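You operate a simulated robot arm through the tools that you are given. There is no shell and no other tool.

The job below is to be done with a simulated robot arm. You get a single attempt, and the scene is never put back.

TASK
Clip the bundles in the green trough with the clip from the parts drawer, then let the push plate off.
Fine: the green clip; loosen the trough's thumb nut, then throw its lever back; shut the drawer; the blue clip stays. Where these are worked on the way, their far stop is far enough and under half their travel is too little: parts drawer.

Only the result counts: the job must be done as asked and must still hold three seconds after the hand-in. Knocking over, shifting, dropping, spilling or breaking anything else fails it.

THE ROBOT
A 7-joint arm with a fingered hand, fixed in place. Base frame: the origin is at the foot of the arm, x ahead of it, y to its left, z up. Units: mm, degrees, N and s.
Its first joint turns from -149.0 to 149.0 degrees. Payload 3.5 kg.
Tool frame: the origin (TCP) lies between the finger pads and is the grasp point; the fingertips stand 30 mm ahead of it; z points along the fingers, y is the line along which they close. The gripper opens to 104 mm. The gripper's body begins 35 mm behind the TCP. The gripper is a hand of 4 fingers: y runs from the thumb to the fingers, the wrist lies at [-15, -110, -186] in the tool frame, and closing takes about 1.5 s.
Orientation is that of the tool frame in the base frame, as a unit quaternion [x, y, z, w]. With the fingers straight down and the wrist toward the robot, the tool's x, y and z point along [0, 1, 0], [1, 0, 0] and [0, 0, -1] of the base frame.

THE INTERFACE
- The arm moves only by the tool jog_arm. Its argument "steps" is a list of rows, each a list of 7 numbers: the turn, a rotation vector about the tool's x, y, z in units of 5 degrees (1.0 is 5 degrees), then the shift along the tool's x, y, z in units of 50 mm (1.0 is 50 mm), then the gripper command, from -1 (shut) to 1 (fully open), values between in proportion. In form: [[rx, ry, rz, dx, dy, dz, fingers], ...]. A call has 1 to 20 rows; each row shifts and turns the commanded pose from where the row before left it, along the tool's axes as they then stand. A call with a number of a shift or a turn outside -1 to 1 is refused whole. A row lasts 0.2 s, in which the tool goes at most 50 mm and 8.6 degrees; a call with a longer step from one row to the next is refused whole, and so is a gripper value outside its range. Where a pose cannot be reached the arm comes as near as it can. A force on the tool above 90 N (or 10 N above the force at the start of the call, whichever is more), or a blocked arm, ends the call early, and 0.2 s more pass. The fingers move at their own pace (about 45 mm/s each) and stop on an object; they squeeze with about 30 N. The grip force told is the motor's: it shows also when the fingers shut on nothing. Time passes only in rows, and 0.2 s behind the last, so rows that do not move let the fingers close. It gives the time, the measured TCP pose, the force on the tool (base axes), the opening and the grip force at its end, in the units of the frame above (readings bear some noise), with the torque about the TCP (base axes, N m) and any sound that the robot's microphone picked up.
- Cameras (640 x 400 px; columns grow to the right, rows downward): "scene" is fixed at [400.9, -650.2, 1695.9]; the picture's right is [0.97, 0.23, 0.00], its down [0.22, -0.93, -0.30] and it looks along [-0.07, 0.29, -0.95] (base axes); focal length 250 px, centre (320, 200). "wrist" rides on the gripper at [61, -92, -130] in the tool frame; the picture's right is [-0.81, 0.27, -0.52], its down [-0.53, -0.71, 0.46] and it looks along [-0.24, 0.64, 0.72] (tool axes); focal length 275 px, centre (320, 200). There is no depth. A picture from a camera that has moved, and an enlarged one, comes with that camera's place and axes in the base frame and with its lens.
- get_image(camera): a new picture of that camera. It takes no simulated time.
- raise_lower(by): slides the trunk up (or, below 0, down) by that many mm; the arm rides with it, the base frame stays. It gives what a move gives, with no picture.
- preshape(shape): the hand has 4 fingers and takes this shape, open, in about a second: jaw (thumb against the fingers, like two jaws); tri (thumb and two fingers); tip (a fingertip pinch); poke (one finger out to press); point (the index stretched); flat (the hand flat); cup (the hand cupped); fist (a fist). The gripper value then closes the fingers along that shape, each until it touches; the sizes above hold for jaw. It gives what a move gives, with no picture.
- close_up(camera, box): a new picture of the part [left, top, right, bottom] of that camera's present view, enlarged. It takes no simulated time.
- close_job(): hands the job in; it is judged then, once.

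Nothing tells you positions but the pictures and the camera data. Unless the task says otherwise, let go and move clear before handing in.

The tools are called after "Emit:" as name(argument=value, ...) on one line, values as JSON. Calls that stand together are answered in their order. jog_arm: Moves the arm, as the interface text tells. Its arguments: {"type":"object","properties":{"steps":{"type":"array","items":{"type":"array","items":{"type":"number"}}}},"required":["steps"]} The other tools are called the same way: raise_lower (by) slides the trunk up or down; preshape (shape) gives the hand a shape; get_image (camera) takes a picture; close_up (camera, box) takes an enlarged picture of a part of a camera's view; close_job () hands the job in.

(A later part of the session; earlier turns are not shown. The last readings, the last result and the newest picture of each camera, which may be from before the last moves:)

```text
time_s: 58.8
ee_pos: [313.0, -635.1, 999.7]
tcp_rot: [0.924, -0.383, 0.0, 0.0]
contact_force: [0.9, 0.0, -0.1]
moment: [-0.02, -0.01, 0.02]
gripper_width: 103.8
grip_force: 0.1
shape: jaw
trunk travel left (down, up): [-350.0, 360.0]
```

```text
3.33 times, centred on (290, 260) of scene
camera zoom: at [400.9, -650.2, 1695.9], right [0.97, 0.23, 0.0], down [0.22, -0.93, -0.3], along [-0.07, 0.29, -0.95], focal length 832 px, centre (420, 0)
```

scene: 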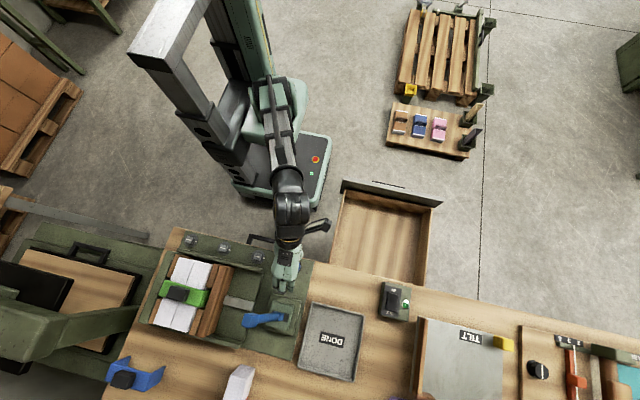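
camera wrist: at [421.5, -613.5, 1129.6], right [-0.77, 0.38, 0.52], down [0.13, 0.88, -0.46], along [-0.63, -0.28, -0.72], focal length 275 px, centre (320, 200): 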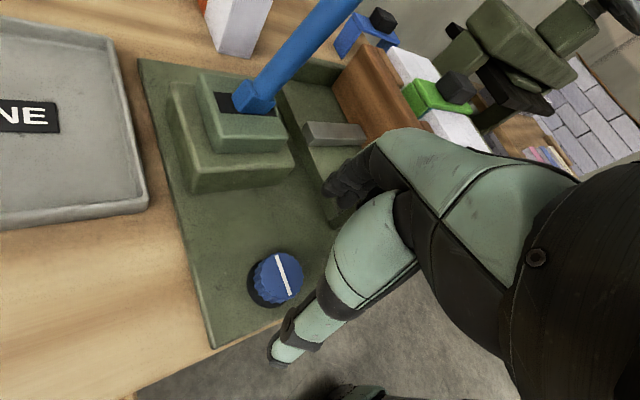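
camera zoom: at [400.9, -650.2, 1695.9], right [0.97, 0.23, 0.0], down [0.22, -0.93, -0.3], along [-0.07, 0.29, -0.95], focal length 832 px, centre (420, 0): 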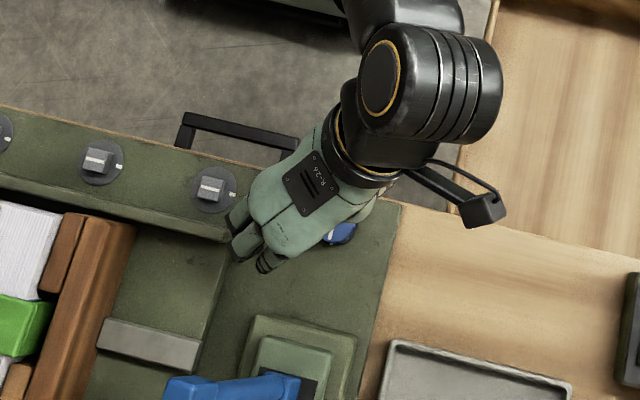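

The pre-turn is reachable. The trough's front wall end is near the fingers, so I'll descend with a narrower opening. First a zoom to check centring.

Emit:
close_up(camera="wrist", box=[220, 220, 340, 340])

Emit:
close_up(camera="scene", box=[265, 240, 325, 285])

```text
3.33 times, centred on (280, 280) of wrist
camera zoom: at [421.5, -613.5, 1129.6], right [-0.77, 0.38, 0.52], down [0.13, 0.88, -0.46], along [-0.63, -0.28, -0.72], focal length 918 px, centre (453, -67)
```

zoom: 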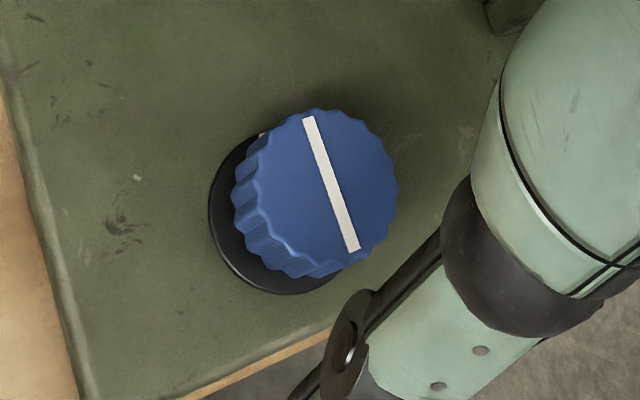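

```text
8.89 times, centred on (295, 262) of scene
camera zoom: at [400.9, -650.2, 1695.9], right [0.97, 0.23, 0.0], down [0.22, -0.93, -0.3], along [-0.07, 0.29, -0.95], focal length 2219 px, centre (542, -356)
```

zoom: 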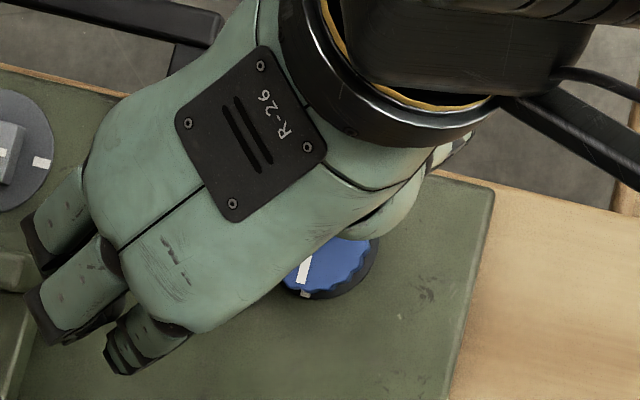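

The nut is centred within 1 mm in the tool frame. I'll narrow the opening to about 64 mm and descend around it.

Emit:
jog_arm(steps=[[0, 0, 0, 0, 0, 0, 0.25], [0, 0, 0, 0, 0, 0, 0.25], [0, 0, 0, 0, 0, 0, 0.25], [0, 0, 0, 0, 0, 0.2, 0.25], [0, 0, 0, 0, 0, 0.25, 0.25], [0, 0, 0, 0, 0, 0.25, 0.25], [0, 0, 0, 0, 0, 0.2, 0.25], [0, 0, 0, 0, 0, 0.1, 0.25], [0, 0, 0, 0, 0, 0, 0.25]])

Emit:
get_image(camera="wrist")

Emit:
close_up(camera="wrist", box=[220, 180, 400, 340])

Emit:
close_up(camera="scene", box=[255, 235, 325, 290])

```text
time_s: 60.8
ee_pos: [313.9, -633.5, 948.9]
tcp_rot: [0.924, -0.382, 0.0, 0.001]
contact_force: [0.0, -0.6, 0.6]
moment: [0.03, 0.01, 0.01]
gripper_width: 65.5
grip_force: 0.0
shape: jaw
trunk travel left (down, up): [-350.0, 360.0]
```

```text
taken
camera wrist: at [422.4, -612.4, 1078.9], right [-0.77, 0.38, 0.52], down [0.13, 0.88, -0.46], along [-0.63, -0.28, -0.72], focal length 275 px, centre (320, 200)
```

wrist: 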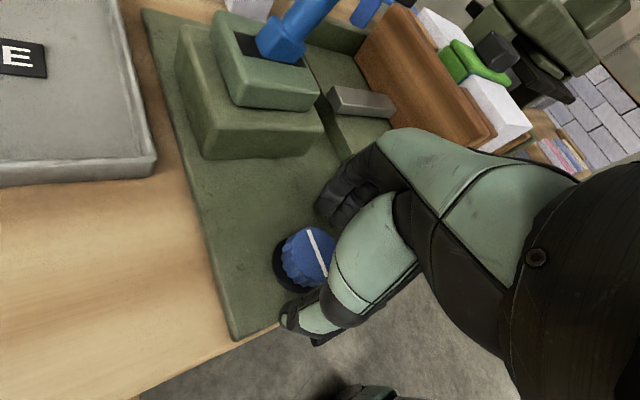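

```text
2.50 times, centred on (310, 260) of wrist
camera zoom: at [422.4, -612.4, 1078.9], right [-0.77, 0.38, 0.52], down [0.13, 0.88, -0.46], along [-0.63, -0.28, -0.72], focal length 688 px, centre (345, 50)
```

zoom: 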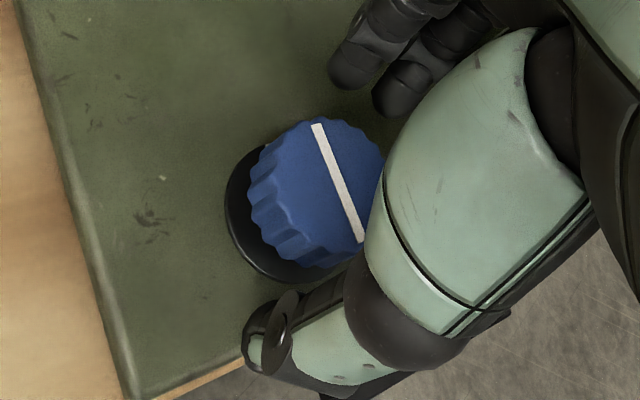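

```text
7.27 times, centred on (290, 262) of scene
camera zoom: at [400.9, -650.2, 1695.9], right [0.97, 0.23, 0.0], down [0.22, -0.93, -0.3], along [-0.07, 0.29, -0.95], focal length 1815 px, centre (538, -254)
```

zoom: 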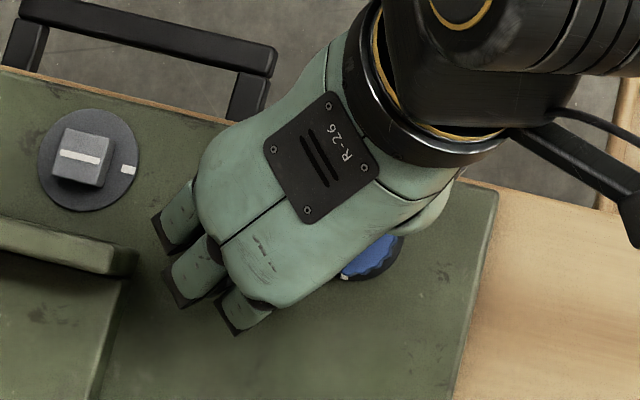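

Nut centred within about 1.5 mm. I'll go down another 6 mm and close onto the nut.

Emit:
jog_arm(steps=[[0, 0, 0, 0, 0, 0.12, 0.25], [0, 0, 0, 0, 0, 0, 0.25], [0, 0, 0, 0, 0, 0, -0.1], [0, 0, 0, 0, 0, 0, -1], [0, 0, 0, 0, 0, 0, -1], [0, 0, 0, 0, 0, 0, -1], [0, 0, 0, 0, 0, 0, -1], [0, 0, 0, 0, 0, 0, -1], [0, 0, 0, 0, 0, 0, -1]])

Emit:
close_up(camera="wrist", box=[220, 180, 400, 340])

```text
time_s: 62.8
ee_pos: [315.1, -634.0, 942.9]
tcp_rot: [0.924, -0.382, 0.0, 0.0]
contact_force: [3.1, 3.6, -1.3]
moment: [0.03, -0.03, 0.02]
gripper_width: 30.2
grip_force: 29.8
shape: jaw
trunk travel left (down, up): [-350.0, 360.0]
```

```text
2.50 times, centred on (310, 260) of wrist
camera zoom: at [422.9, -613.1, 1073.2], right [-0.77, 0.38, 0.52], down [0.13, 0.88, -0.46], along [-0.63, -0.28, -0.72], focal length 688 px, centre (345, 50)
```

zoom: 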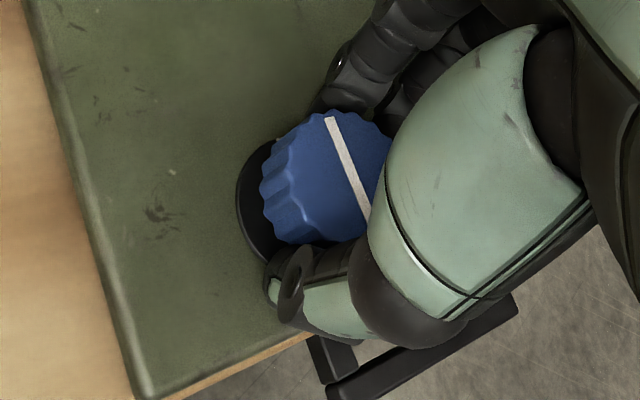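

The nut is gripped (30 mm, 30 N). I'll turn it counter-clockwise (seen from above) 30° and check.

Emit:
jog_arm(steps=[[0, 0, -0.6, 0, 0, 0, -1], [0, 0, -0.6, 0, 0, 0, -1], [0, 0, -0.6, 0, 0, 0, -1], [0, 0, -0.6, 0, 0, 0, -1], [0, 0, -0.6, 0, 0, 0, -1], [0, 0, -0.6, 0, 0, 0, -1], [0, 0, -0.6, 0, 0, 0, -1], [0, 0, -0.6, 0, 0, 0, -1], [0, 0, -0.6, 0, 0, 0, -1], [0, 0, -0.6, 0, 0, 0, -1]])

Emit:
close_up(camera="wrist", box=[220, 180, 400, 340])

```text
time_s: 65.0
ee_pos: [313.8, -634.9, 943.9]
tcp_rot: [0.991, -0.13, 0.0, 0.001]
contact_force: [4.5, 1.4, -6.9]
moment: [0.05, -0.11, -0.03]
gripper_width: 29.7
grip_force: 30.0
shape: jaw
trunk travel left (down, up): [-350.0, 360.0]
```

```text
2.50 times, centred on (310, 260) of wrist
camera zoom: at [396.8, -562.8, 1073.6], right [-0.85, -0.06, 0.52], down [-0.33, 0.83, -0.45], along [-0.4, -0.56, -0.72], focal length 688 px, centre (345, 50)
```

zoom: 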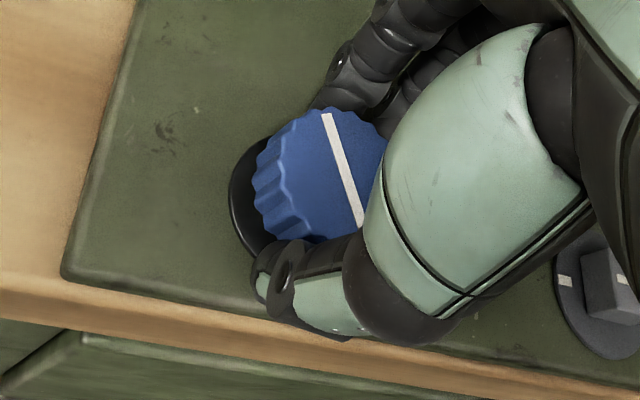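

The nut turns with the hand with little torque. I'll continue counter-clockwise another 60°.

Emit:
jog_arm(steps=[[0, 0, -0.8, 0, 0, 0, -1], [0, 0, -0.8, 0, 0, 0, -1], [0, 0, -0.8, 0, 0, 0, -1], [0, 0, -0.8, 0, 0, 0, -1], [0, 0, -0.8, 0, 0, 0, -1], [0, 0, -0.8, 0, 0, 0, -1], [0, 0, -0.8, 0, 0, 0, -1], [0, 0, -0.8, 0, 0, 0, -1], [0, 0, -0.8, 0, 0, 0, -1], [0, 0, -0.8, 0, 0, 0, -1], [0, 0, -0.8, 0, 0, 0, -1], [0, 0, -0.8, 0, 0, 0, -1], [0, 0, -0.8, 0, 0, 0, -1], [0, 0, -0.8, 0, 0, 0, -1], [0, 0, -0.8, 0, 0, 0, -1]])

Emit:
close_up(camera="wrist", box=[220, 180, 400, 340])

Emit:
get_image(camera="scene")

```text
time_s: 68.2
ee_pos: [314.0, -633.9, 944.7]
tcp_rot: [0.923, 0.384, 0.0, 0.001]
contact_force: [8.0, -5.2, -2.9]
moment: [-0.31, -0.27, -0.06]
gripper_width: 28.2
grip_force: 30.2
shape: jaw
trunk travel left (down, up): [-350.0, 360.0]
```

```text
2.50 times, centred on (310, 260) of wrist
camera zoom: at [292.3, -527.8, 1073.7], right [-0.38, -0.77, 0.52], down [-0.88, 0.13, -0.45], along [0.28, -0.63, -0.72], focal length 688 px, centre (345, 50)
```

zoom: 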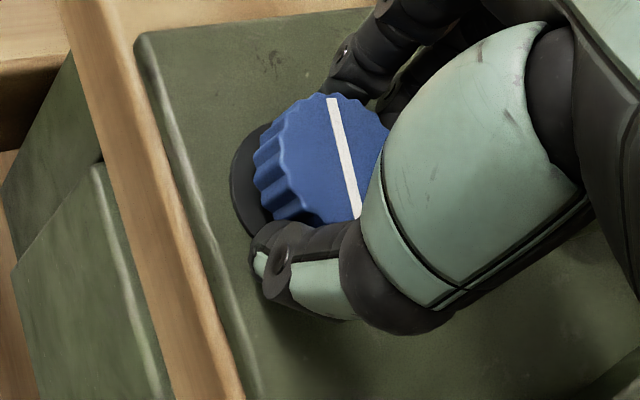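

```text
taken
```

scene: 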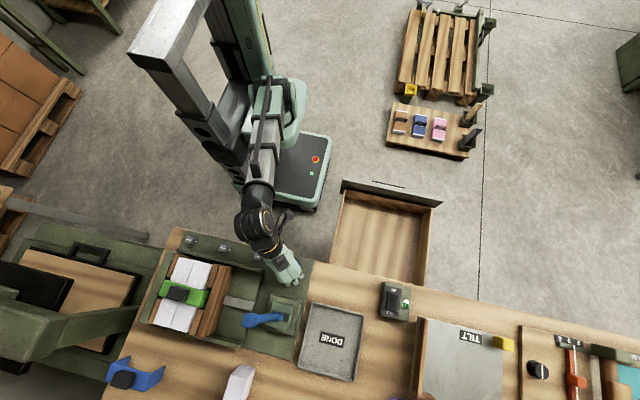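

The nut has turned 90° with the hand and appears to be rising on its thread, so counter-clockwise is loosening. I'll continue another 45°.

Emit:
jog_arm(steps=[[0, 0, -0.75, 0, 0, 0, -1], [0, 0, -0.75, 0, 0, 0, -1], [0, 0, -0.75, 0, 0, 0, -1], [0, 0, -0.75, 0, 0, 0, -1], [0, 0, -0.75, 0, 0, 0, -1], [0, 0, -0.75, 0, 0, 0, -1], [0, 0, -0.75, 0, 0, 0, -1], [0, 0, -0.75, 0, 0, 0, -1], [0, 0, -0.75, 0, 0, 0, -1], [0, 0, -0.75, 0, 0, 0, -1], [0, 0, -0.75, 0, 0, 0, -1], [0, 0, -0.75, 0, 0, 0, -1]])

Emit:
close_up(camera="wrist", box=[220, 180, 400, 340])

Emit:
close_up(camera="scene", box=[230, 210, 340, 310])

```text
time_s: 70.8
ee_pos: [314.1, -639.3, 942.6]
tcp_rot: [0.708, 0.706, -0.001, 0.001]
contact_force: [0.2, -38.8, -8.8]
moment: [-1.08, 0.01, -0.98]
gripper_width: 26.5
grip_force: 30.3
shape: jaw
trunk travel left (down, up): [-350.0, 360.0]
```

```text
2.50 times, centred on (310, 260) of wrist
camera zoom: at [222.2, -577.6, 1071.8], right [0.27, -0.81, 0.52], down [-0.71, -0.53, -0.46], along [0.64, -0.25, -0.72], focal length 688 px, centre (345, 50)
```

zoom: 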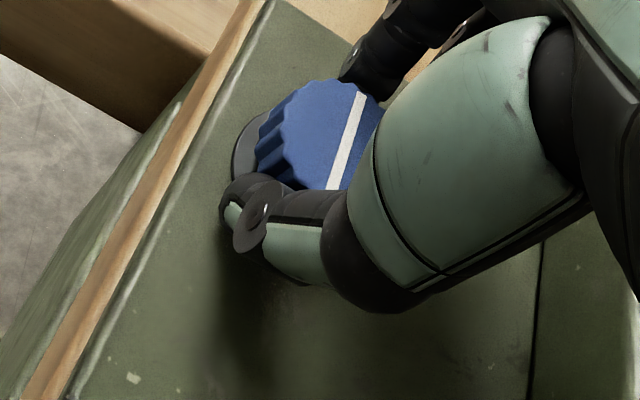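

```text
4.00 times, centred on (285, 260) of scene
camera zoom: at [400.9, -650.2, 1695.9], right [0.97, 0.23, 0.0], down [0.22, -0.93, -0.3], along [-0.07, 0.29, -0.95], focal length 998 px, centre (460, -40)
```

zoom: 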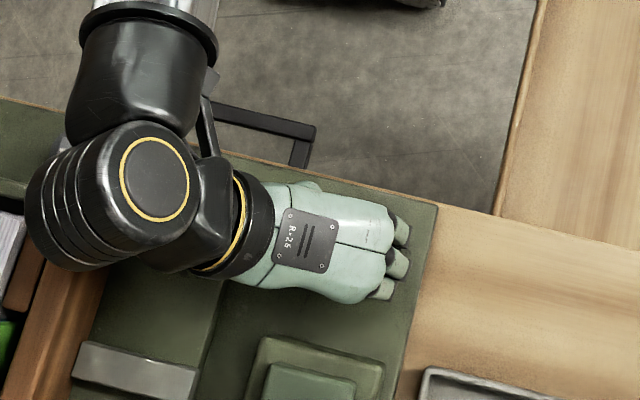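

The hand now feels a strong reaction (39 N, ~1 N·m) and the nut line lies along x: it hit its stop after a 90° turn. I'll release and rise to verify.

Emit:
jog_arm(steps=[[0, 0, 0, 0, 0, 0, -0.3], [0, 0, 0, 0, 0, 0, 0.2], [0, 0, 0, 0, 0, 0, 0.25], [0, 0, 0, 0, 0, 0, 0.25], [0, 0, 0, 0, 0, -0.2, 0.25], [0, 0, 0, 0, 0, -0.5, 0.25], [0, 0, 0, 0, 0, -0.8, 0.25], [0, 0, 0, 0, 0, -0.8, 0.25], [0, 0, 0, 0, 0, -0.5, 0.25], [0, 0, 0, 0, 0, 0, 0.25]])

Emit:
get_image(camera="wrist")

Emit:
close_up(camera="scene", box=[230, 210, 340, 310])

```text
time_s: 73.0
ee_pos: [312.9, -632.5, 1085.0]
tcp_rot: [0.707, 0.707, -0.001, 0.0]
contact_force: [0.4, 1.6, 0.3]
moment: [-0.01, 0.0, 0.03]
gripper_width: 64.6
grip_force: 0.0
shape: jaw
trunk travel left (down, up): [-350.0, 360.0]
```

```text
taken
camera wrist: at [221.6, -571.5, 1214.5], right [0.27, -0.81, 0.52], down [-0.71, -0.53, -0.46], along [0.64, -0.24, -0.72], focal length 275 px, centre (320, 200)
```

wrist: 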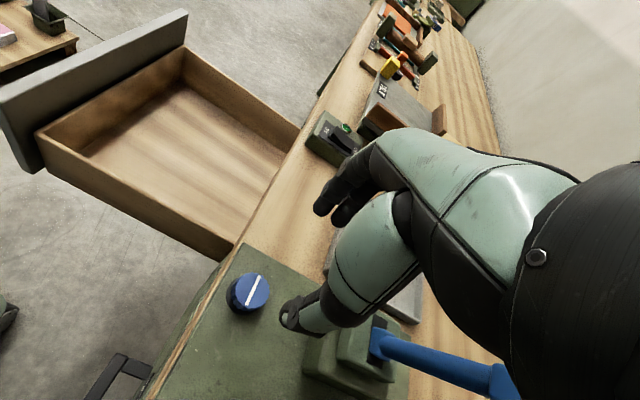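

```text
4.00 times, centred on (285, 260) of scene
camera zoom: at [400.9, -650.2, 1695.9], right [0.97, 0.23, 0.0], down [0.22, -0.93, -0.3], along [-0.07, 0.29, -0.95], focal length 998 px, centre (460, -40)
```

zoom: 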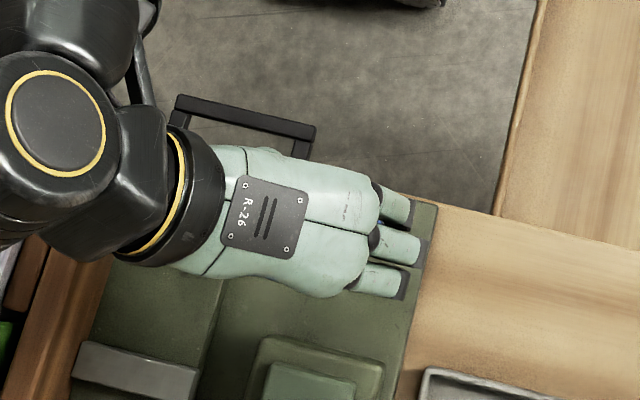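

The nut's line has clearly changed orientation. I'll zoom in to measure it.

Emit:
close_up(camera="wrist", box=[200, 240, 320, 340])

```text
4.00 times, centred on (260, 290) of wrist
camera zoom: at [221.6, -571.5, 1214.5], right [0.27, -0.81, 0.52], down [-0.71, -0.53, -0.46], along [0.64, -0.24, -0.72], focal length 1101 px, centre (560, -160)
```

zoom: 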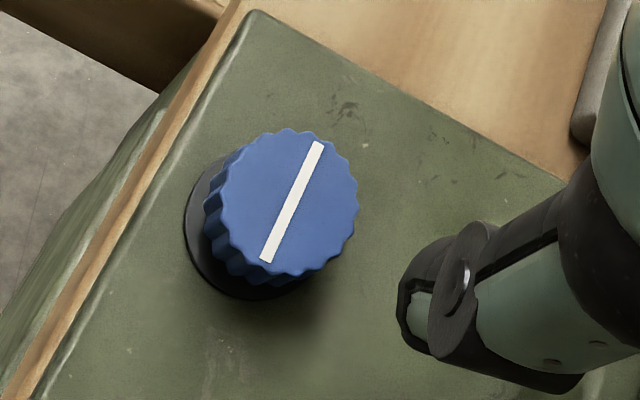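

The nut is turned exactly 90° and rests at its stop. The lever knob is at about (272, -771, 1105), leaning toward -x. I'll rise, square the hand up with closed fingers on the -x side of the lever, ready to push it toward +x.

Emit:
jog_arm(steps=[[0, 0, 0, 0, 0, -0.8, 0.25], [0, 0, 0, 0, 0, -0.8, -0.5], [0, 0, 0, 0, -0.3, -0.7, -1], [0, 0, 0.5, 0, -0.8, 0, -1], [0, 0, 0, 0, -0.8, 0, -1]])

Emit:
jog_arm(steps=[[0, 0, 1, 0, 0, 0, -1], [0, 0, 1, 0, 0, 0, -1], [0, 0, 1, 0, 0, 0, -1], [0, 0, 1, 0, 0, 0, -1], [0, 0, 1, 0, 0, 0, -1], [0, 0, 1, 0, 0, 0, -1], [0, 0, 1, 0, 0, 0, -1], [0, 0, 1, 0, 0, 0, -1], [0, 0, 1, 0, 0, 0, -1], [0, 0, 1, 0, 0, 0, -1], [0, 0, 1, 0, 0, 0, -1], [0, 0, 1, 0, 0, 0, -1], [0, 0, 1, 0, 0, 0, -1], [0, 0, 1, 0, 0, 0, -1], [0, 0, 1, 0, 0, 0, -1], [0, 0, 1, 0, 0, 0, -1], [0, 0, 1, 0, 0, 0, -1], [0, 0, 0.5, 0, 0, 0, -1], [0, 0, 0, 0, 0, 0, -1]])

Emit:
get_image(camera="wrist")

Emit:
get_image(camera="scene")

```text
time_s: 74.2
ee_pos: [219.6, -636.8, 1195.7]
tcp_rot: [0.725, 0.689, -0.002, 0.004]
contact_force: [9.2, -9.3, 12.7]
moment: [2.07, 2.43, 0.13]
gripper_width: 0.0
grip_force: 7.5
shape: jaw
out of reach, approached as far as the arm can: row 5
trunk travel left (down, up): [-350.0, 360.0]
```

```text
time_s: 78.2
ee_pos: [221.2, -634.3, 1197.1]
tcp_rot: [1.0, 0.0, 0.0, 0.0]
contact_force: [-0.1, 0.4, 0.7]
moment: [-0.01, -0.06, 0.01]
gripper_width: 0.1
grip_force: 29.7
shape: jaw
trunk travel left (down, up): [-350.0, 360.0]
```

```text
taken
camera wrist: at [282.4, -542.7, 1326.7], right [-0.81, -0.27, 0.52], down [-0.53, 0.71, -0.46], along [-0.24, -0.64, -0.72], focal length 275 px, centre (320, 200)
```

wrist: 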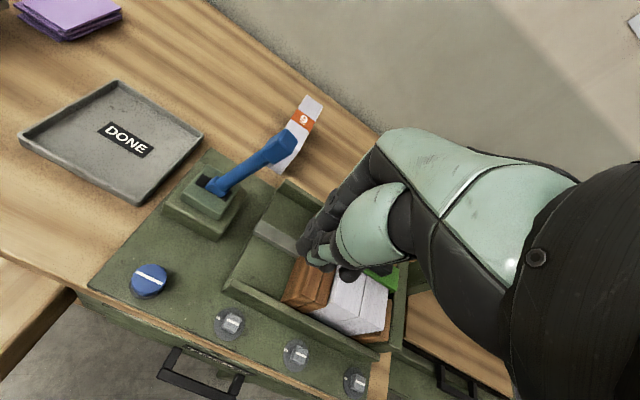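

```text
taken
```

scene: 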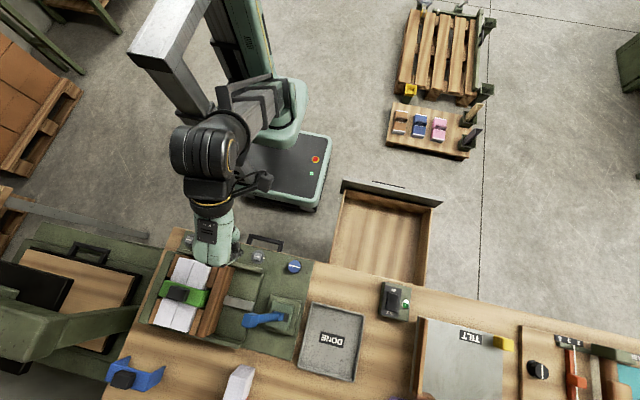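

All looks undisturbed and the hand is squared up. I'll zoom to pin down the lever knob and re-check the nut from the scene camera.

Emit:
close_up(camera="wrist", box=[150, 100, 350, 250])

Emit:
close_up(camera="scene", box=[220, 240, 320, 340])

```text
2.67 times, centred on (250, 175) of wrist
camera zoom: at [282.4, -542.7, 1326.7], right [-0.81, -0.27, 0.52], down [-0.53, 0.71, -0.46], along [-0.24, -0.64, -0.72], focal length 734 px, centre (507, 267)
```

zoom: 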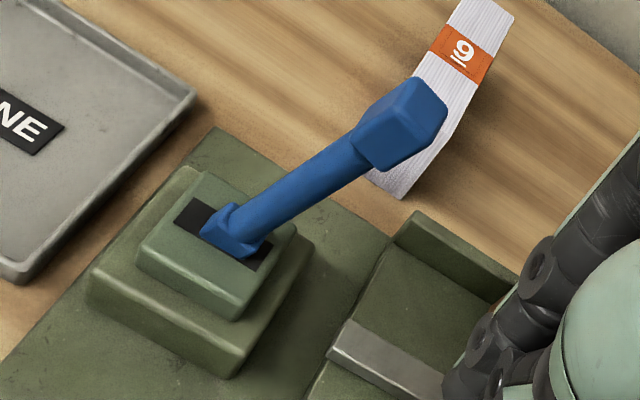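

```text
4.00 times, centred on (270, 290) of scene
camera zoom: at [400.9, -650.2, 1695.9], right [0.97, 0.23, 0.0], down [0.22, -0.93, -0.3], along [-0.07, 0.29, -0.95], focal length 998 px, centre (520, -160)
```

zoom: 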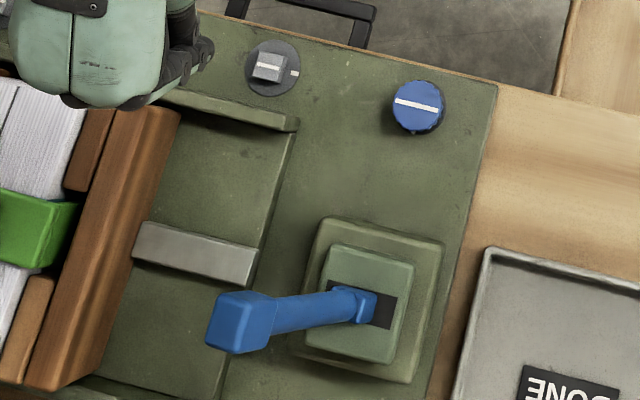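

The nut line now lies along x (loosened), and the lever knob centre is at about (275, -769, 1110) with its slot centred near x≈317. I'll bring the closed fingers to the -x side of the knob.

Emit:
jog_arm(steps=[[0, 0, 0, -0.26, 0.5, 0, -1], [0, 0, 0, -0.26, 0.6, 0, -1], [0, 0, 0, 0, 0.6, 0, -1], [0, 0, 0, 0, 0.6, 0, -1], [0, 0, 0, 0, 0.4, 0.2, -1], [0, 0, 0, 0, 0, 0.5, -1], [0, 0, 0, 0, 0, 0.5, -1], [0, 0, 0, 0, 0, 0.4, -1], [0, 0, 0, 0, 0, 0.2, -1], [0, 0, 0, 0, 0, 0, -1]])

Emit:
get_image(camera="wrist")

Emit:
close_up(camera="scene", box=[180, 230, 320, 350])

```text
time_s: 80.4
ee_pos: [196.5, -769.5, 1106.1]
tcp_rot: [1.0, 0.0, 0.0, 0.0]
contact_force: [-0.3, 0.7, -0.2]
moment: [-0.01, 0.01, 0.01]
gripper_width: 0.0
grip_force: 30.8
shape: jaw
trunk travel left (down, up): [-350.0, 360.0]
```

```text
taken
camera wrist: at [258.3, -678.1, 1236.1], right [-0.81, -0.27, 0.52], down [-0.53, 0.71, -0.46], along [-0.24, -0.64, -0.72], focal length 275 px, centre (320, 200)
```

wrist: 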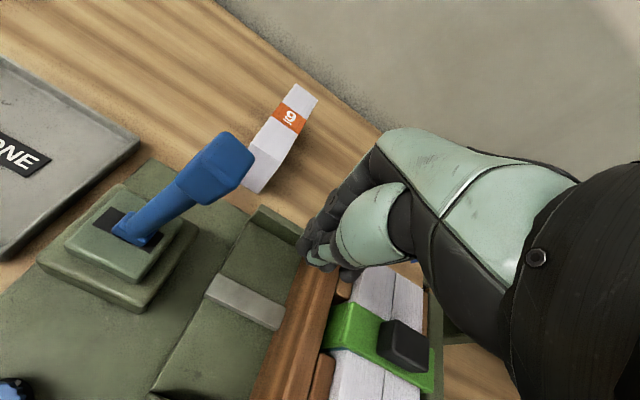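

```text
3.33 times, centred on (250, 290) of scene
camera zoom: at [400.9, -650.2, 1695.9], right [0.97, 0.23, 0.0], down [0.22, -0.93, -0.3], along [-0.07, 0.29, -0.95], focal length 832 px, centre (553, -100)
```

zoom: 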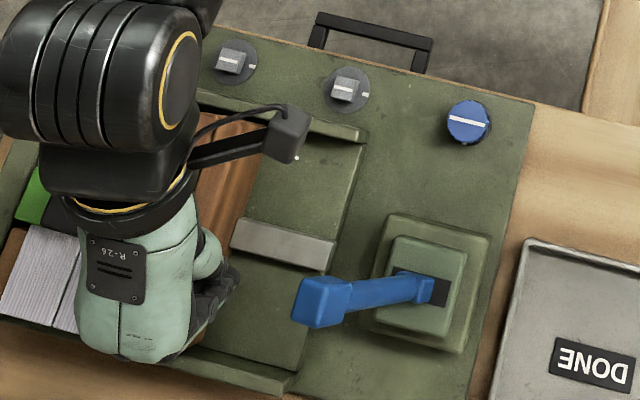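

The closed fingers are level with the knob on its -x side. I'll push slowly toward +x.

Emit:
jog_arm(steps=[[0, 0, 0, 0.15, 0, 0, -1], [0, 0, 0, 0.15, 0, 0, -1], [0, 0, 0, 0.15, 0, 0, -1], [0, 0, 0, 0.15, 0, 0, -1], [0, 0, 0, 0.15, 0, 0, -1], [0, 0, 0, 0.15, 0, 0, -1], [0, 0, 0, 0.15, 0, 0, -1], [0, 0, 0, 0.15, 0, 0, -1]])

Emit:
get_image(camera="wrist")

Emit:
close_up(camera="scene", box=[180, 230, 320, 350])

```text
time_s: 82.2
ee_pos: [257.2, -769.3, 1106.1]
tcp_rot: [1.0, 0.0, 0.0, 0.0]
contact_force: [-3.1, -2.4, 3.0]
moment: [0.08, -0.1, 0.01]
gripper_width: 0.2
grip_force: 30.5
shape: jaw
trunk travel left (down, up): [-350.0, 360.0]
```

```text
taken
camera wrist: at [317.2, -678.8, 1236.5], right [-0.81, -0.27, 0.52], down [-0.53, 0.71, -0.46], along [-0.24, -0.64, -0.72], focal length 275 px, centre (320, 200)
```

wrist: 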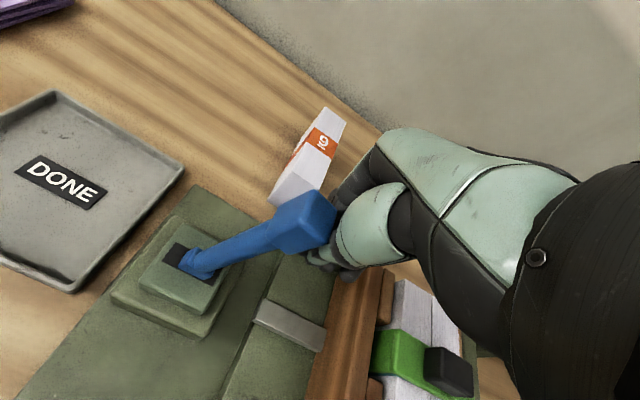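

```text
3.33 times, centred on (250, 290) of scene
camera zoom: at [400.9, -650.2, 1695.9], right [0.97, 0.23, 0.0], down [0.22, -0.93, -0.3], along [-0.07, 0.29, -0.95], focal length 832 px, centre (553, -100)
```

zoom: 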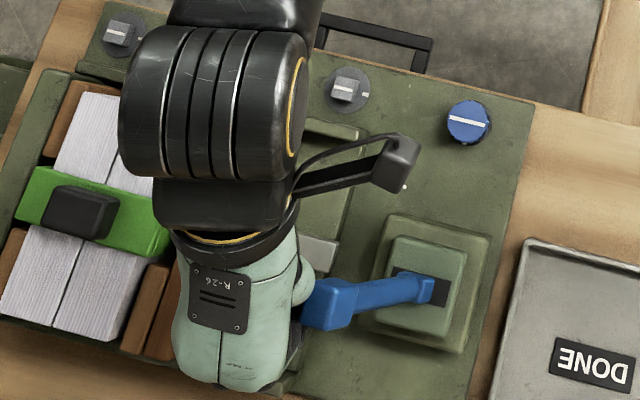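

The fingers are pushing the lever with only about 3 N. I'll keep pushing.

Emit:
jog_arm(steps=[[0, 0, 0, 0.15, 0, 0, -1], [0, 0, 0, 0.15, 0, 0, -1], [0, 0, 0, 0.15, 0, 0, -1], [0, 0, 0, 0.15, 0, 0, -1], [0, 0, 0, 0.15, 0, 0, -1], [0, 0, 0, 0.15, 0, 0, -1], [0, 0, 0, 0.15, 0, 0, -1], [0, 0, 0, 0.15, 0, 0, -1]])

Emit:
get_image(camera="wrist")

Emit:
close_up(camera="scene", box=[180, 230, 320, 350])

```text
time_s: 84.0
ee_pos: [315.9, -769.5, 1105.5]
tcp_rot: [1.0, 0.0, 0.0, 0.0]
contact_force: [-2.6, 0.8, 0.7]
moment: [0.04, 0.04, 0.0]
gripper_width: 0.0
grip_force: 30.2
shape: jaw
trunk travel left (down, up): [-350.0, 360.0]
```

```text
taken
camera wrist: at [377.7, -678.3, 1235.7], right [-0.81, -0.27, 0.52], down [-0.53, 0.71, -0.46], along [-0.24, -0.64, -0.72], focal length 275 px, centre (320, 200)
```

wrist: 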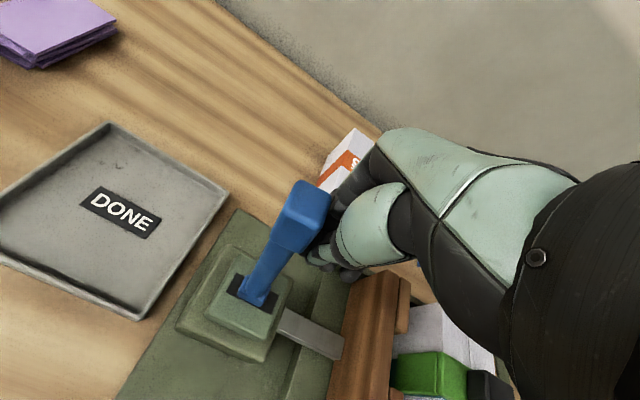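

```text
3.33 times, centred on (250, 290) of scene
camera zoom: at [400.9, -650.2, 1695.9], right [0.97, 0.23, 0.0], down [0.22, -0.93, -0.3], along [-0.07, 0.29, -0.95], focal length 832 px, centre (553, -100)
```

zoom: 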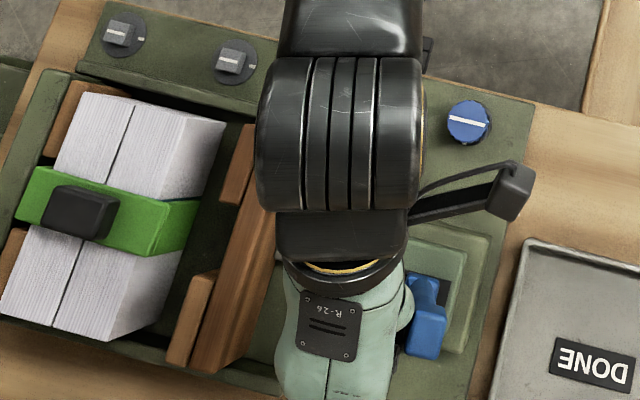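

The push plate is backing off the bundles as the lever swings past upright. I'll keep pushing to the lever's far stop.

Emit:
jog_arm(steps=[[0, 0, 0, 0.12, 0, 0, -1], [0, 0, 0, 0.12, 0, 0, -1], [0, 0, 0, 0.12, 0, 0, -1], [0, 0, 0, 0.12, 0, 0, -1], [0, 0, 0, 0.12, 0, 0, -1], [0, 0, 0, 0.12, 0, 0, -1], [0, 0, 0, 0.12, 0, 0, -1]])

Emit:
get_image(camera="wrist")

Emit:
close_up(camera="scene", box=[180, 230, 340, 350])

```text
time_s: 85.6
ee_pos: [354.2, -769.6, 1106.5]
tcp_rot: [1.0, -0.001, 0.0, 0.001]
contact_force: [-17.3, -2.2, -0.6]
moment: [-0.08, 0.38, -0.02]
gripper_width: 0.0
grip_force: 30.1
shape: jaw
trunk travel left (down, up): [-350.0, 360.0]
```

```text
taken
camera wrist: at [415.4, -678.9, 1235.8], right [-0.81, -0.27, 0.52], down [-0.53, 0.71, -0.46], along [-0.25, -0.64, -0.72], focal length 275 px, centre (320, 200)
```

wrist: 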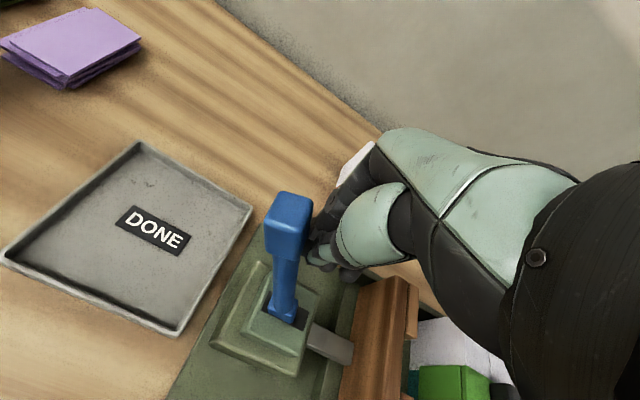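

```text
3.33 times, centred on (260, 290) of scene
camera zoom: at [400.9, -650.2, 1695.9], right [0.97, 0.23, 0.0], down [0.22, -0.93, -0.3], along [-0.07, 0.29, -0.95], focal length 832 px, centre (520, -100)
```

zoom: 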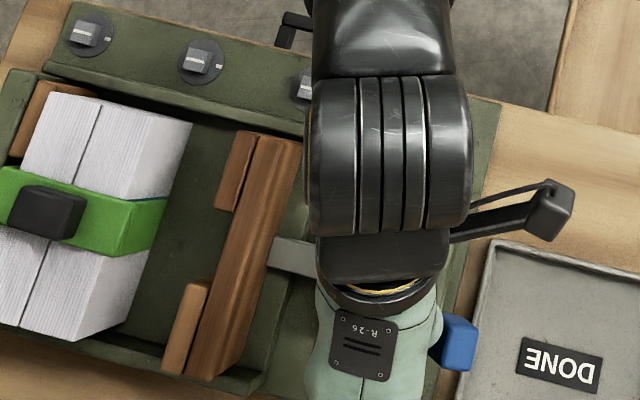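

Force has risen to 17 N, so the lever is at or near its far stop. I'll push a few millimetres more to confirm.

Emit:
jog_arm(steps=[[0, 0, 0, 0.05, 0, 0, -1], [0, 0, 0, 0.05, 0, 0, -1], [0, 0, 0, 0, 0, 0, -1]])

Emit:
close_up(camera="scene", box=[180, 230, 340, 350])

```text
time_s: 86.4
ee_pos: [355.5, -770.3, 1106.6]
tcp_rot: [1.0, -0.002, 0.0, 0.0]
contact_force: [-43.7, 0.7, -4.3]
moment: [-0.05, 0.79, -0.13]
gripper_width: 0.0
grip_force: 30.4
shape: jaw
trunk travel left (down, up): [-350.0, 360.0]
```

```text
3.33 times, centred on (260, 290) of scene
camera zoom: at [400.9, -650.2, 1695.9], right [0.97, 0.23, 0.0], down [0.22, -0.93, -0.3], along [-0.07, 0.29, -0.95], focal length 832 px, centre (520, -100)
```

zoom: 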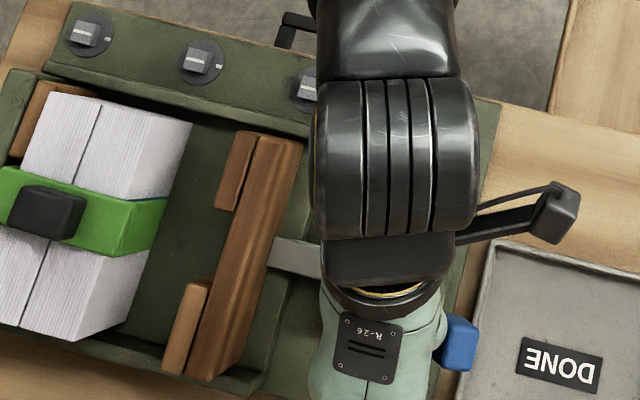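

At 44 N with no further motion, the lever is at its far stop. I'll back the hand off toward -x, rise and check that everything stays.

Emit:
jog_arm(steps=[[0, 0, 0, -0.15, 0, 0, -1], [0, 0, 0, -0.3, 0, 0, -1], [0, 0, 0, -0.5, 0, 0, -1], [0, 0, 0, -0.2, 0, -0.4, -1], [0, 0, 0, 0, 0, -0.7, -1], [0, 0, 0, 0, -0.3, -0.7, -1], [0, 0, 0, 0, -0.8, 0, -1], [0, 0, 0, 0, -0.8, 0, -1], [0, 0, 0, 0, -0.8, 0, -1], [0, 0, 0, 0, -0.3, 0, -1], [0, 0, 0, 0, 0, 0, -1]])

Emit:
get_image(camera="wrist")

Emit:
get_image(camera="scene")

Emit:
close_up(camera="scene", box=[130, 220, 330, 350])

```text
time_s: 88.8
ee_pos: [303.9, -616.8, 1197.0]
tcp_rot: [1.0, -0.001, -0.001, 0.0]
contact_force: [-0.5, 0.3, -0.3]
moment: [-0.01, 0.0, -0.01]
gripper_width: 0.0
grip_force: 30.4
shape: jaw
trunk travel left (down, up): [-350.0, 360.0]
```

```text
taken
camera wrist: at [365.9, -526.1, 1326.7], right [-0.81, -0.27, 0.52], down [-0.53, 0.71, -0.46], along [-0.24, -0.64, -0.72], focal length 275 px, centre (320, 200)
```

wrist: 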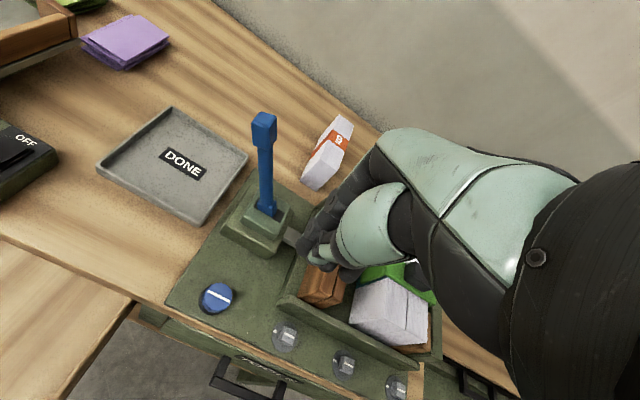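

```text
taken
```

scene: 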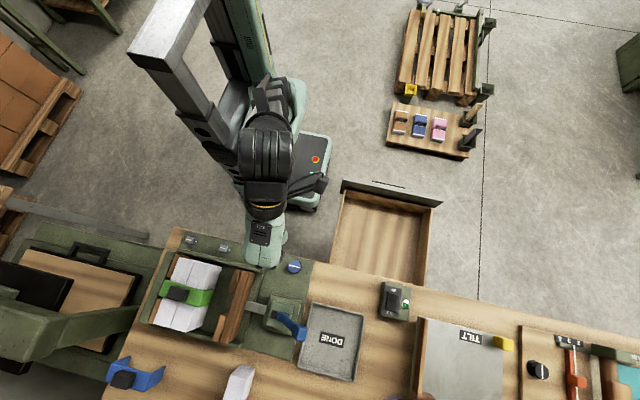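

```text
3.08 times, centred on (230, 285) of scene
camera zoom: at [400.9, -650.2, 1695.9], right [0.97, 0.23, 0.0], down [0.22, -0.93, -0.3], along [-0.07, 0.29, -0.95], focal length 768 px, centre (597, -62)
```

zoom: 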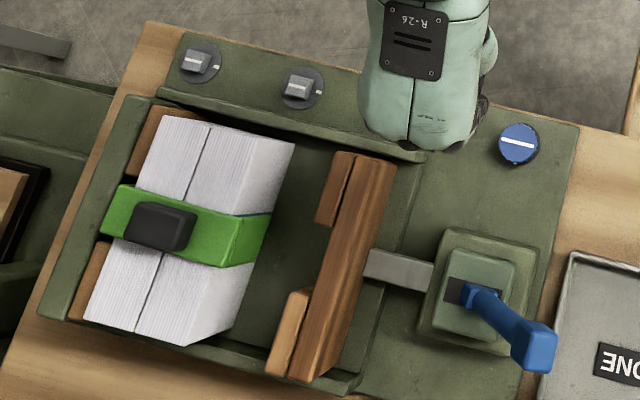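

Lever thrown fully, push plate clear, clip still on the bundles. Now I'll shut the drawer: travel above it, turn the hand so its narrow side faces the bar, and come down in front of the handle.

Emit:
jog_arm(steps=[[0, 0, 0, 0.5, -0.55, 0.1, -1], [0, 0, 0, 0.5, -0.55, 0.3, -1], [0, 0, 0, 0.5, -0.55, 0.4, -1], [0, 0, 0, 0.5, -0.55, 0.4, -1], [0, 0, 0, 0.5, -0.55, 0.4, -1], [0, 0, 0, 0.5, -0.55, 0.4, -1], [0, 0, 0, 0.5, -0.55, 0.4, -1], [0, 0, 0, 0.5, -0.55, 0.4, -1], [0, 0, 0, 0.5, -0.55, 0.4, -1], [0, 0, 0, 0.5, -0.55, 0.4, -1], [0, 0, 0, 0.58, -0.55, 0.3, -1], [0, 0, 0, 0, 0, 0, -1]])

Emit:
jog_arm(steps=[[0, 0, -1, 0, 0, 0, -1], [0, 0, -1, 0, 0, 0, -1], [0, 0, -1, 0, 0, 0, -1], [0, 0, -1, 0, 0, 0, -1], [0, 0, -1, 0, 0, 0, -1], [0, 0, -1, 0, 0, 0, -1], [0, 0, -1, 0, 0, 0, -1], [0, 0, -1, 0, 0, 0, -1], [0, 0, -1, 0, 0, 0, -1], [0, 0, -1, 0, 0, 0, -1], [0, 0, -1, 0, 0, 0, -1], [0, 0, -1, 0, 0, 0, -1], [0, 0, -1, 0, 0, 0, -1], [0, 0, -1, 0, 0, 0, -1], [0, 0, -1, 0, 0, 0, -1], [0, 0, -1, 0, 0, 0, -1], [0, 0, -1, 0, 0, 0, -1], [0, 0, -1, 0, 0, 0, -1], [0, 0, 0, 0, 0, 0, -1]])

Emit:
get_image(camera="wrist")

Emit:
get_image(camera="scene")

```text
time_s: 91.4
ee_pos: [584.1, -318.2, 1000.9]
tcp_rot: [1.0, 0.0, 0.0, -0.001]
contact_force: [0.7, -0.8, -0.5]
moment: [0.01, -0.03, 0.0]
gripper_width: 0.1
grip_force: 30.1
shape: jaw
trunk travel left (down, up): [-350.0, 360.0]
```

```text
time_s: 95.4
ee_pos: [584.7, -317.1, 1001.9]
tcp_rot: [0.706, 0.708, 0.0, 0.0]
contact_force: [-0.7, -0.2, 0.0]
moment: [0.03, 0.0, -0.05]
gripper_width: 0.0
grip_force: 29.8
shape: jaw
trunk travel left (down, up): [-350.0, 360.0]
```

```text
taken
camera wrist: at [492.1, -256.7, 1131.1], right [0.28, -0.81, 0.52], down [-0.71, -0.53, -0.46], along [0.64, -0.24, -0.72], focal length 275 px, centre (320, 200)
```

wrist: 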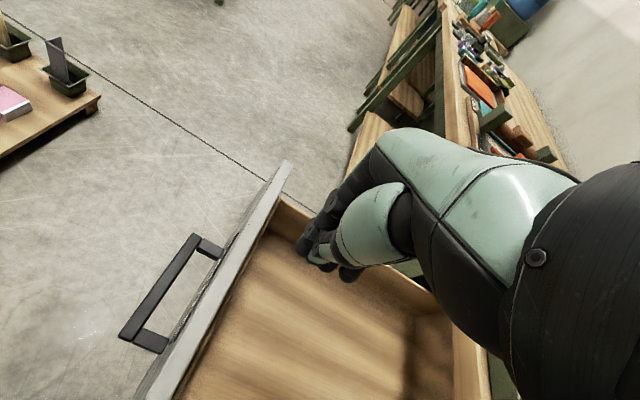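

```text
taken
```

scene: 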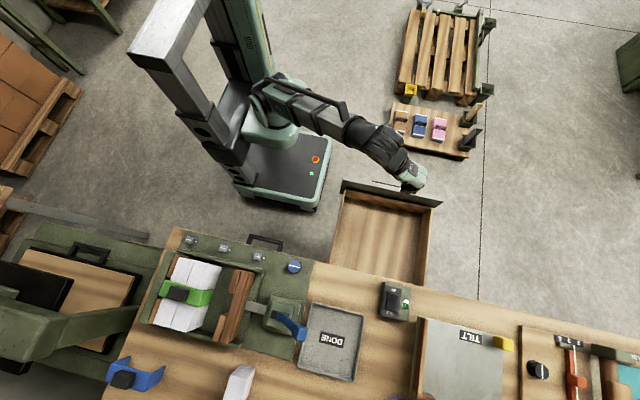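

The bar is at about y≈-235. I'll move in front of it (y≈-150), then down to bar height.

Emit:
jog_arm(steps=[[0, 0, 0, 0.7, 0, 0, -1], [0, 0, 0, 0.8, 0, 0, -1], [0, 0, 0, 0.8, 0, 0, -1], [0, 0, 0, 0.8, 0, 0, -1], [0, 0, 0, 0.24, 0, 0, -1], [0, 0, 0, 0, 0, 0, -1]])

Emit:
jog_arm(steps=[[0, 0, 0, 0, 0, 0.6, -1], [0, 0, 0, 0, 0, 0.8, -1], [0, 0, 0, 0, 0, 0.8, -1], [0, 0, 0, 0, 0, 0.8, -1], [0, 0, 0, 0, 0, 0.8, -1], [0, 0, 0, 0, 0, 0.6, -1], [0, 0, 0, 0, 0, 0.4, -1], [0, 0, 0, 0, 0, 0, -1]])

Emit:
get_image(camera="wrist")

Emit:
close_up(camera="scene", box=[320, 130, 460, 230])

```text
time_s: 96.8
ee_pos: [584.4, -148.0, 1004.6]
tcp_rot: [0.707, 0.707, 0.0, 0.0]
contact_force: [-0.4, 0.9, -0.8]
moment: [-0.02, 0.03, -0.02]
gripper_width: 0.0
grip_force: 30.4
shape: jaw
trunk travel left (down, up): [-350.0, 360.0]
```

```text
time_s: 98.6
ee_pos: [582.4, -149.3, 760.9]
tcp_rot: [0.707, 0.707, 0.0, 0.0]
contact_force: [0.2, -0.4, -0.6]
moment: [0.01, 0.01, -0.03]
gripper_width: 0.0
grip_force: 30.2
shape: jaw
trunk travel left (down, up): [-350.0, 360.0]
```

```text
taken
camera wrist: at [491.8, -88.9, 890.0], right [0.27, -0.81, 0.52], down [-0.71, -0.53, -0.46], along [0.64, -0.24, -0.72], focal length 275 px, centre (320, 200)
```

wrist: 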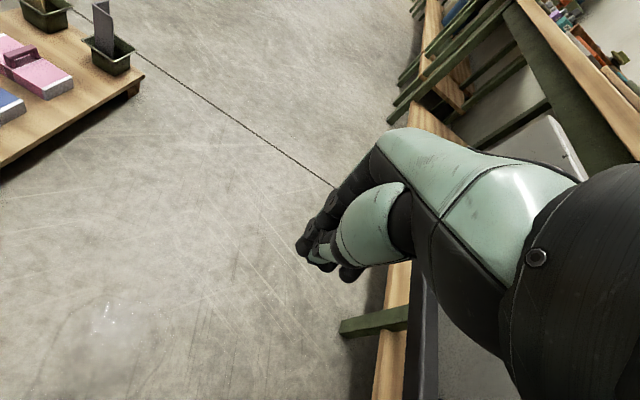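

```text
4.00 times, centred on (390, 180) of scene
camera zoom: at [400.9, -650.2, 1695.9], right [0.97, 0.23, 0.0], down [0.22, -0.93, -0.3], along [-0.07, 0.29, -0.95], focal length 998 px, centre (40, 280)
```

zoom: 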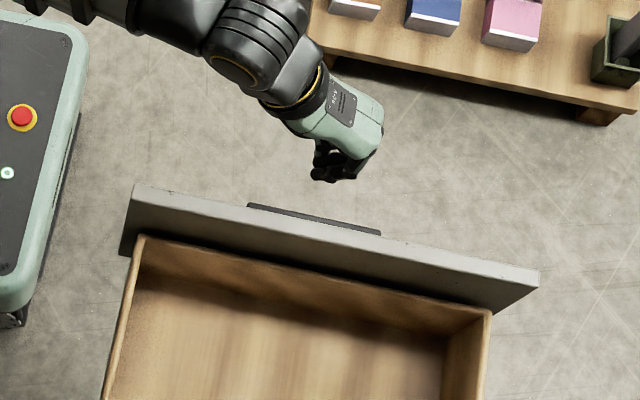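

The closed hand is in front of the bar. I'll push the drawer toward -y.

Emit:
jog_arm(steps=[[0, 0, 0, -0.2, 0, 0, -1], [0, 0, 0, -0.2, 0, 0, -1], [0, 0, 0, -0.2, 0, 0, -1], [0, 0, 0, -0.2, 0, 0, -1], [0, 0, 0, -0.25, 0, 0, -1], [0, 0, 0, -0.25, 0, 0, -1], [0, 0, 0, -0.25, 0, 0, -1], [0, 0, 0, -0.25, 0, 0, -1], [0, 0, 0, -0.25, 0, 0, -1], [0, 0, 0, -0.25, 0, 0, -1]])

Emit:
get_image(camera="wrist")

Emit:
close_up(camera="scene", box=[320, 130, 460, 300])

```text
time_s: 100.8
ee_pos: [585.7, -266.5, 763.4]
tcp_rot: [0.707, 0.707, 0.0, 0.0]
contact_force: [0.0, 0.1, -0.1]
moment: [0.01, 0.02, 0.0]
gripper_width: 0.2
grip_force: 30.3
shape: jaw
trunk travel left (down, up): [-350.0, 360.0]
```

```text
taken
camera wrist: at [494.0, -203.9, 892.0], right [0.27, -0.81, 0.52], down [-0.71, -0.53, -0.46], along [0.64, -0.24, -0.72], focal length 275 px, centre (320, 200)
```

wrist: 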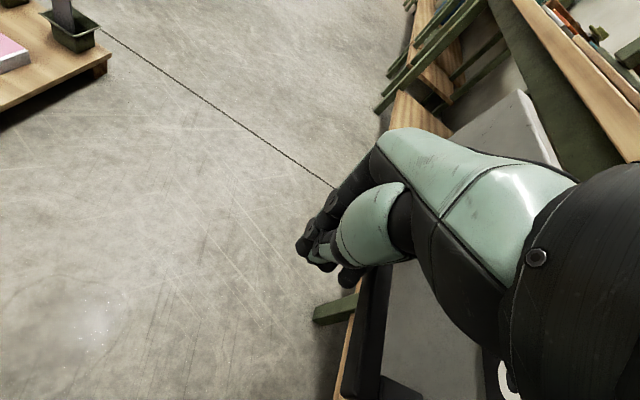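

```text
2.35 times, centred on (390, 215) of scene
camera zoom: at [400.9, -650.2, 1695.9], right [0.97, 0.23, 0.0], down [0.22, -0.93, -0.3], along [-0.07, 0.29, -0.95], focal length 587 px, centre (155, 165)
```

zoom: 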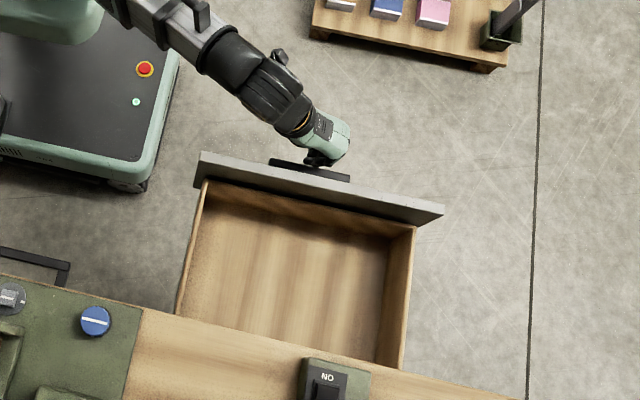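

The drawer is moving in with almost no resistance. I'll continue.

Emit:
jog_arm(steps=[[0, 0, 0, -0.3, 0, 0, -1], [0, 0, 0, -0.3, 0, 0, -1], [0, 0, 0, -0.3, 0, 0, -1], [0, 0, 0, -0.3, 0, 0, -1], [0, 0, 0, -0.3, 0, 0, -1], [0, 0, 0, -0.3, 0, 0, -1], [0, 0, 0, -0.3, 0, 0, -1], [0, 0, 0, -0.3, 0, 0, -1], [0, 0, 0, -0.3, 0, 0, -1], [0, 0, 0, -0.3, 0, 0, -1], [0, 0, 0, -0.3, 0, 0, -1], [0, 0, 0, -0.3, 0, 0, -1], [0, 0, 0, 0, 0, 0, -1]])

Emit:
get_image(camera="wrist")

Emit:
close_up(camera="scene", box=[320, 170, 460, 310])

```text
time_s: 103.6
ee_pos: [582.5, -444.1, 762.6]
tcp_rot: [0.707, 0.707, -0.001, -0.001]
contact_force: [-0.4, -0.5, -0.3]
moment: [0.01, 0.03, 0.02]
gripper_width: 0.2
grip_force: 29.9
shape: jaw
trunk travel left (down, up): [-350.0, 360.0]
```

```text
taken
camera wrist: at [491.3, -383.3, 892.6], right [0.27, -0.81, 0.52], down [-0.71, -0.53, -0.46], along [0.64, -0.24, -0.72], focal length 275 px, centre (320, 200)
```

wrist: 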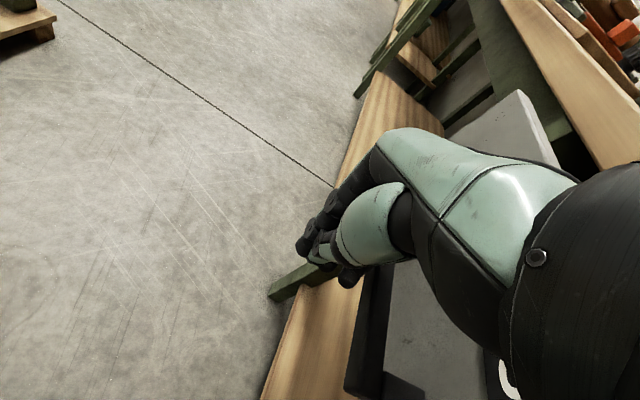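

```text
2.86 times, centred on (390, 240) of scene
camera zoom: at [400.9, -650.2, 1695.9], right [0.97, 0.23, 0.0], down [0.22, -0.93, -0.3], along [-0.07, 0.29, -0.95], focal length 713 px, centre (120, 86)
```

zoom: 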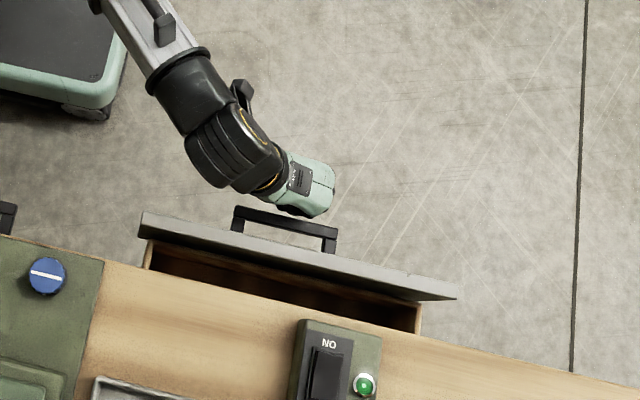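

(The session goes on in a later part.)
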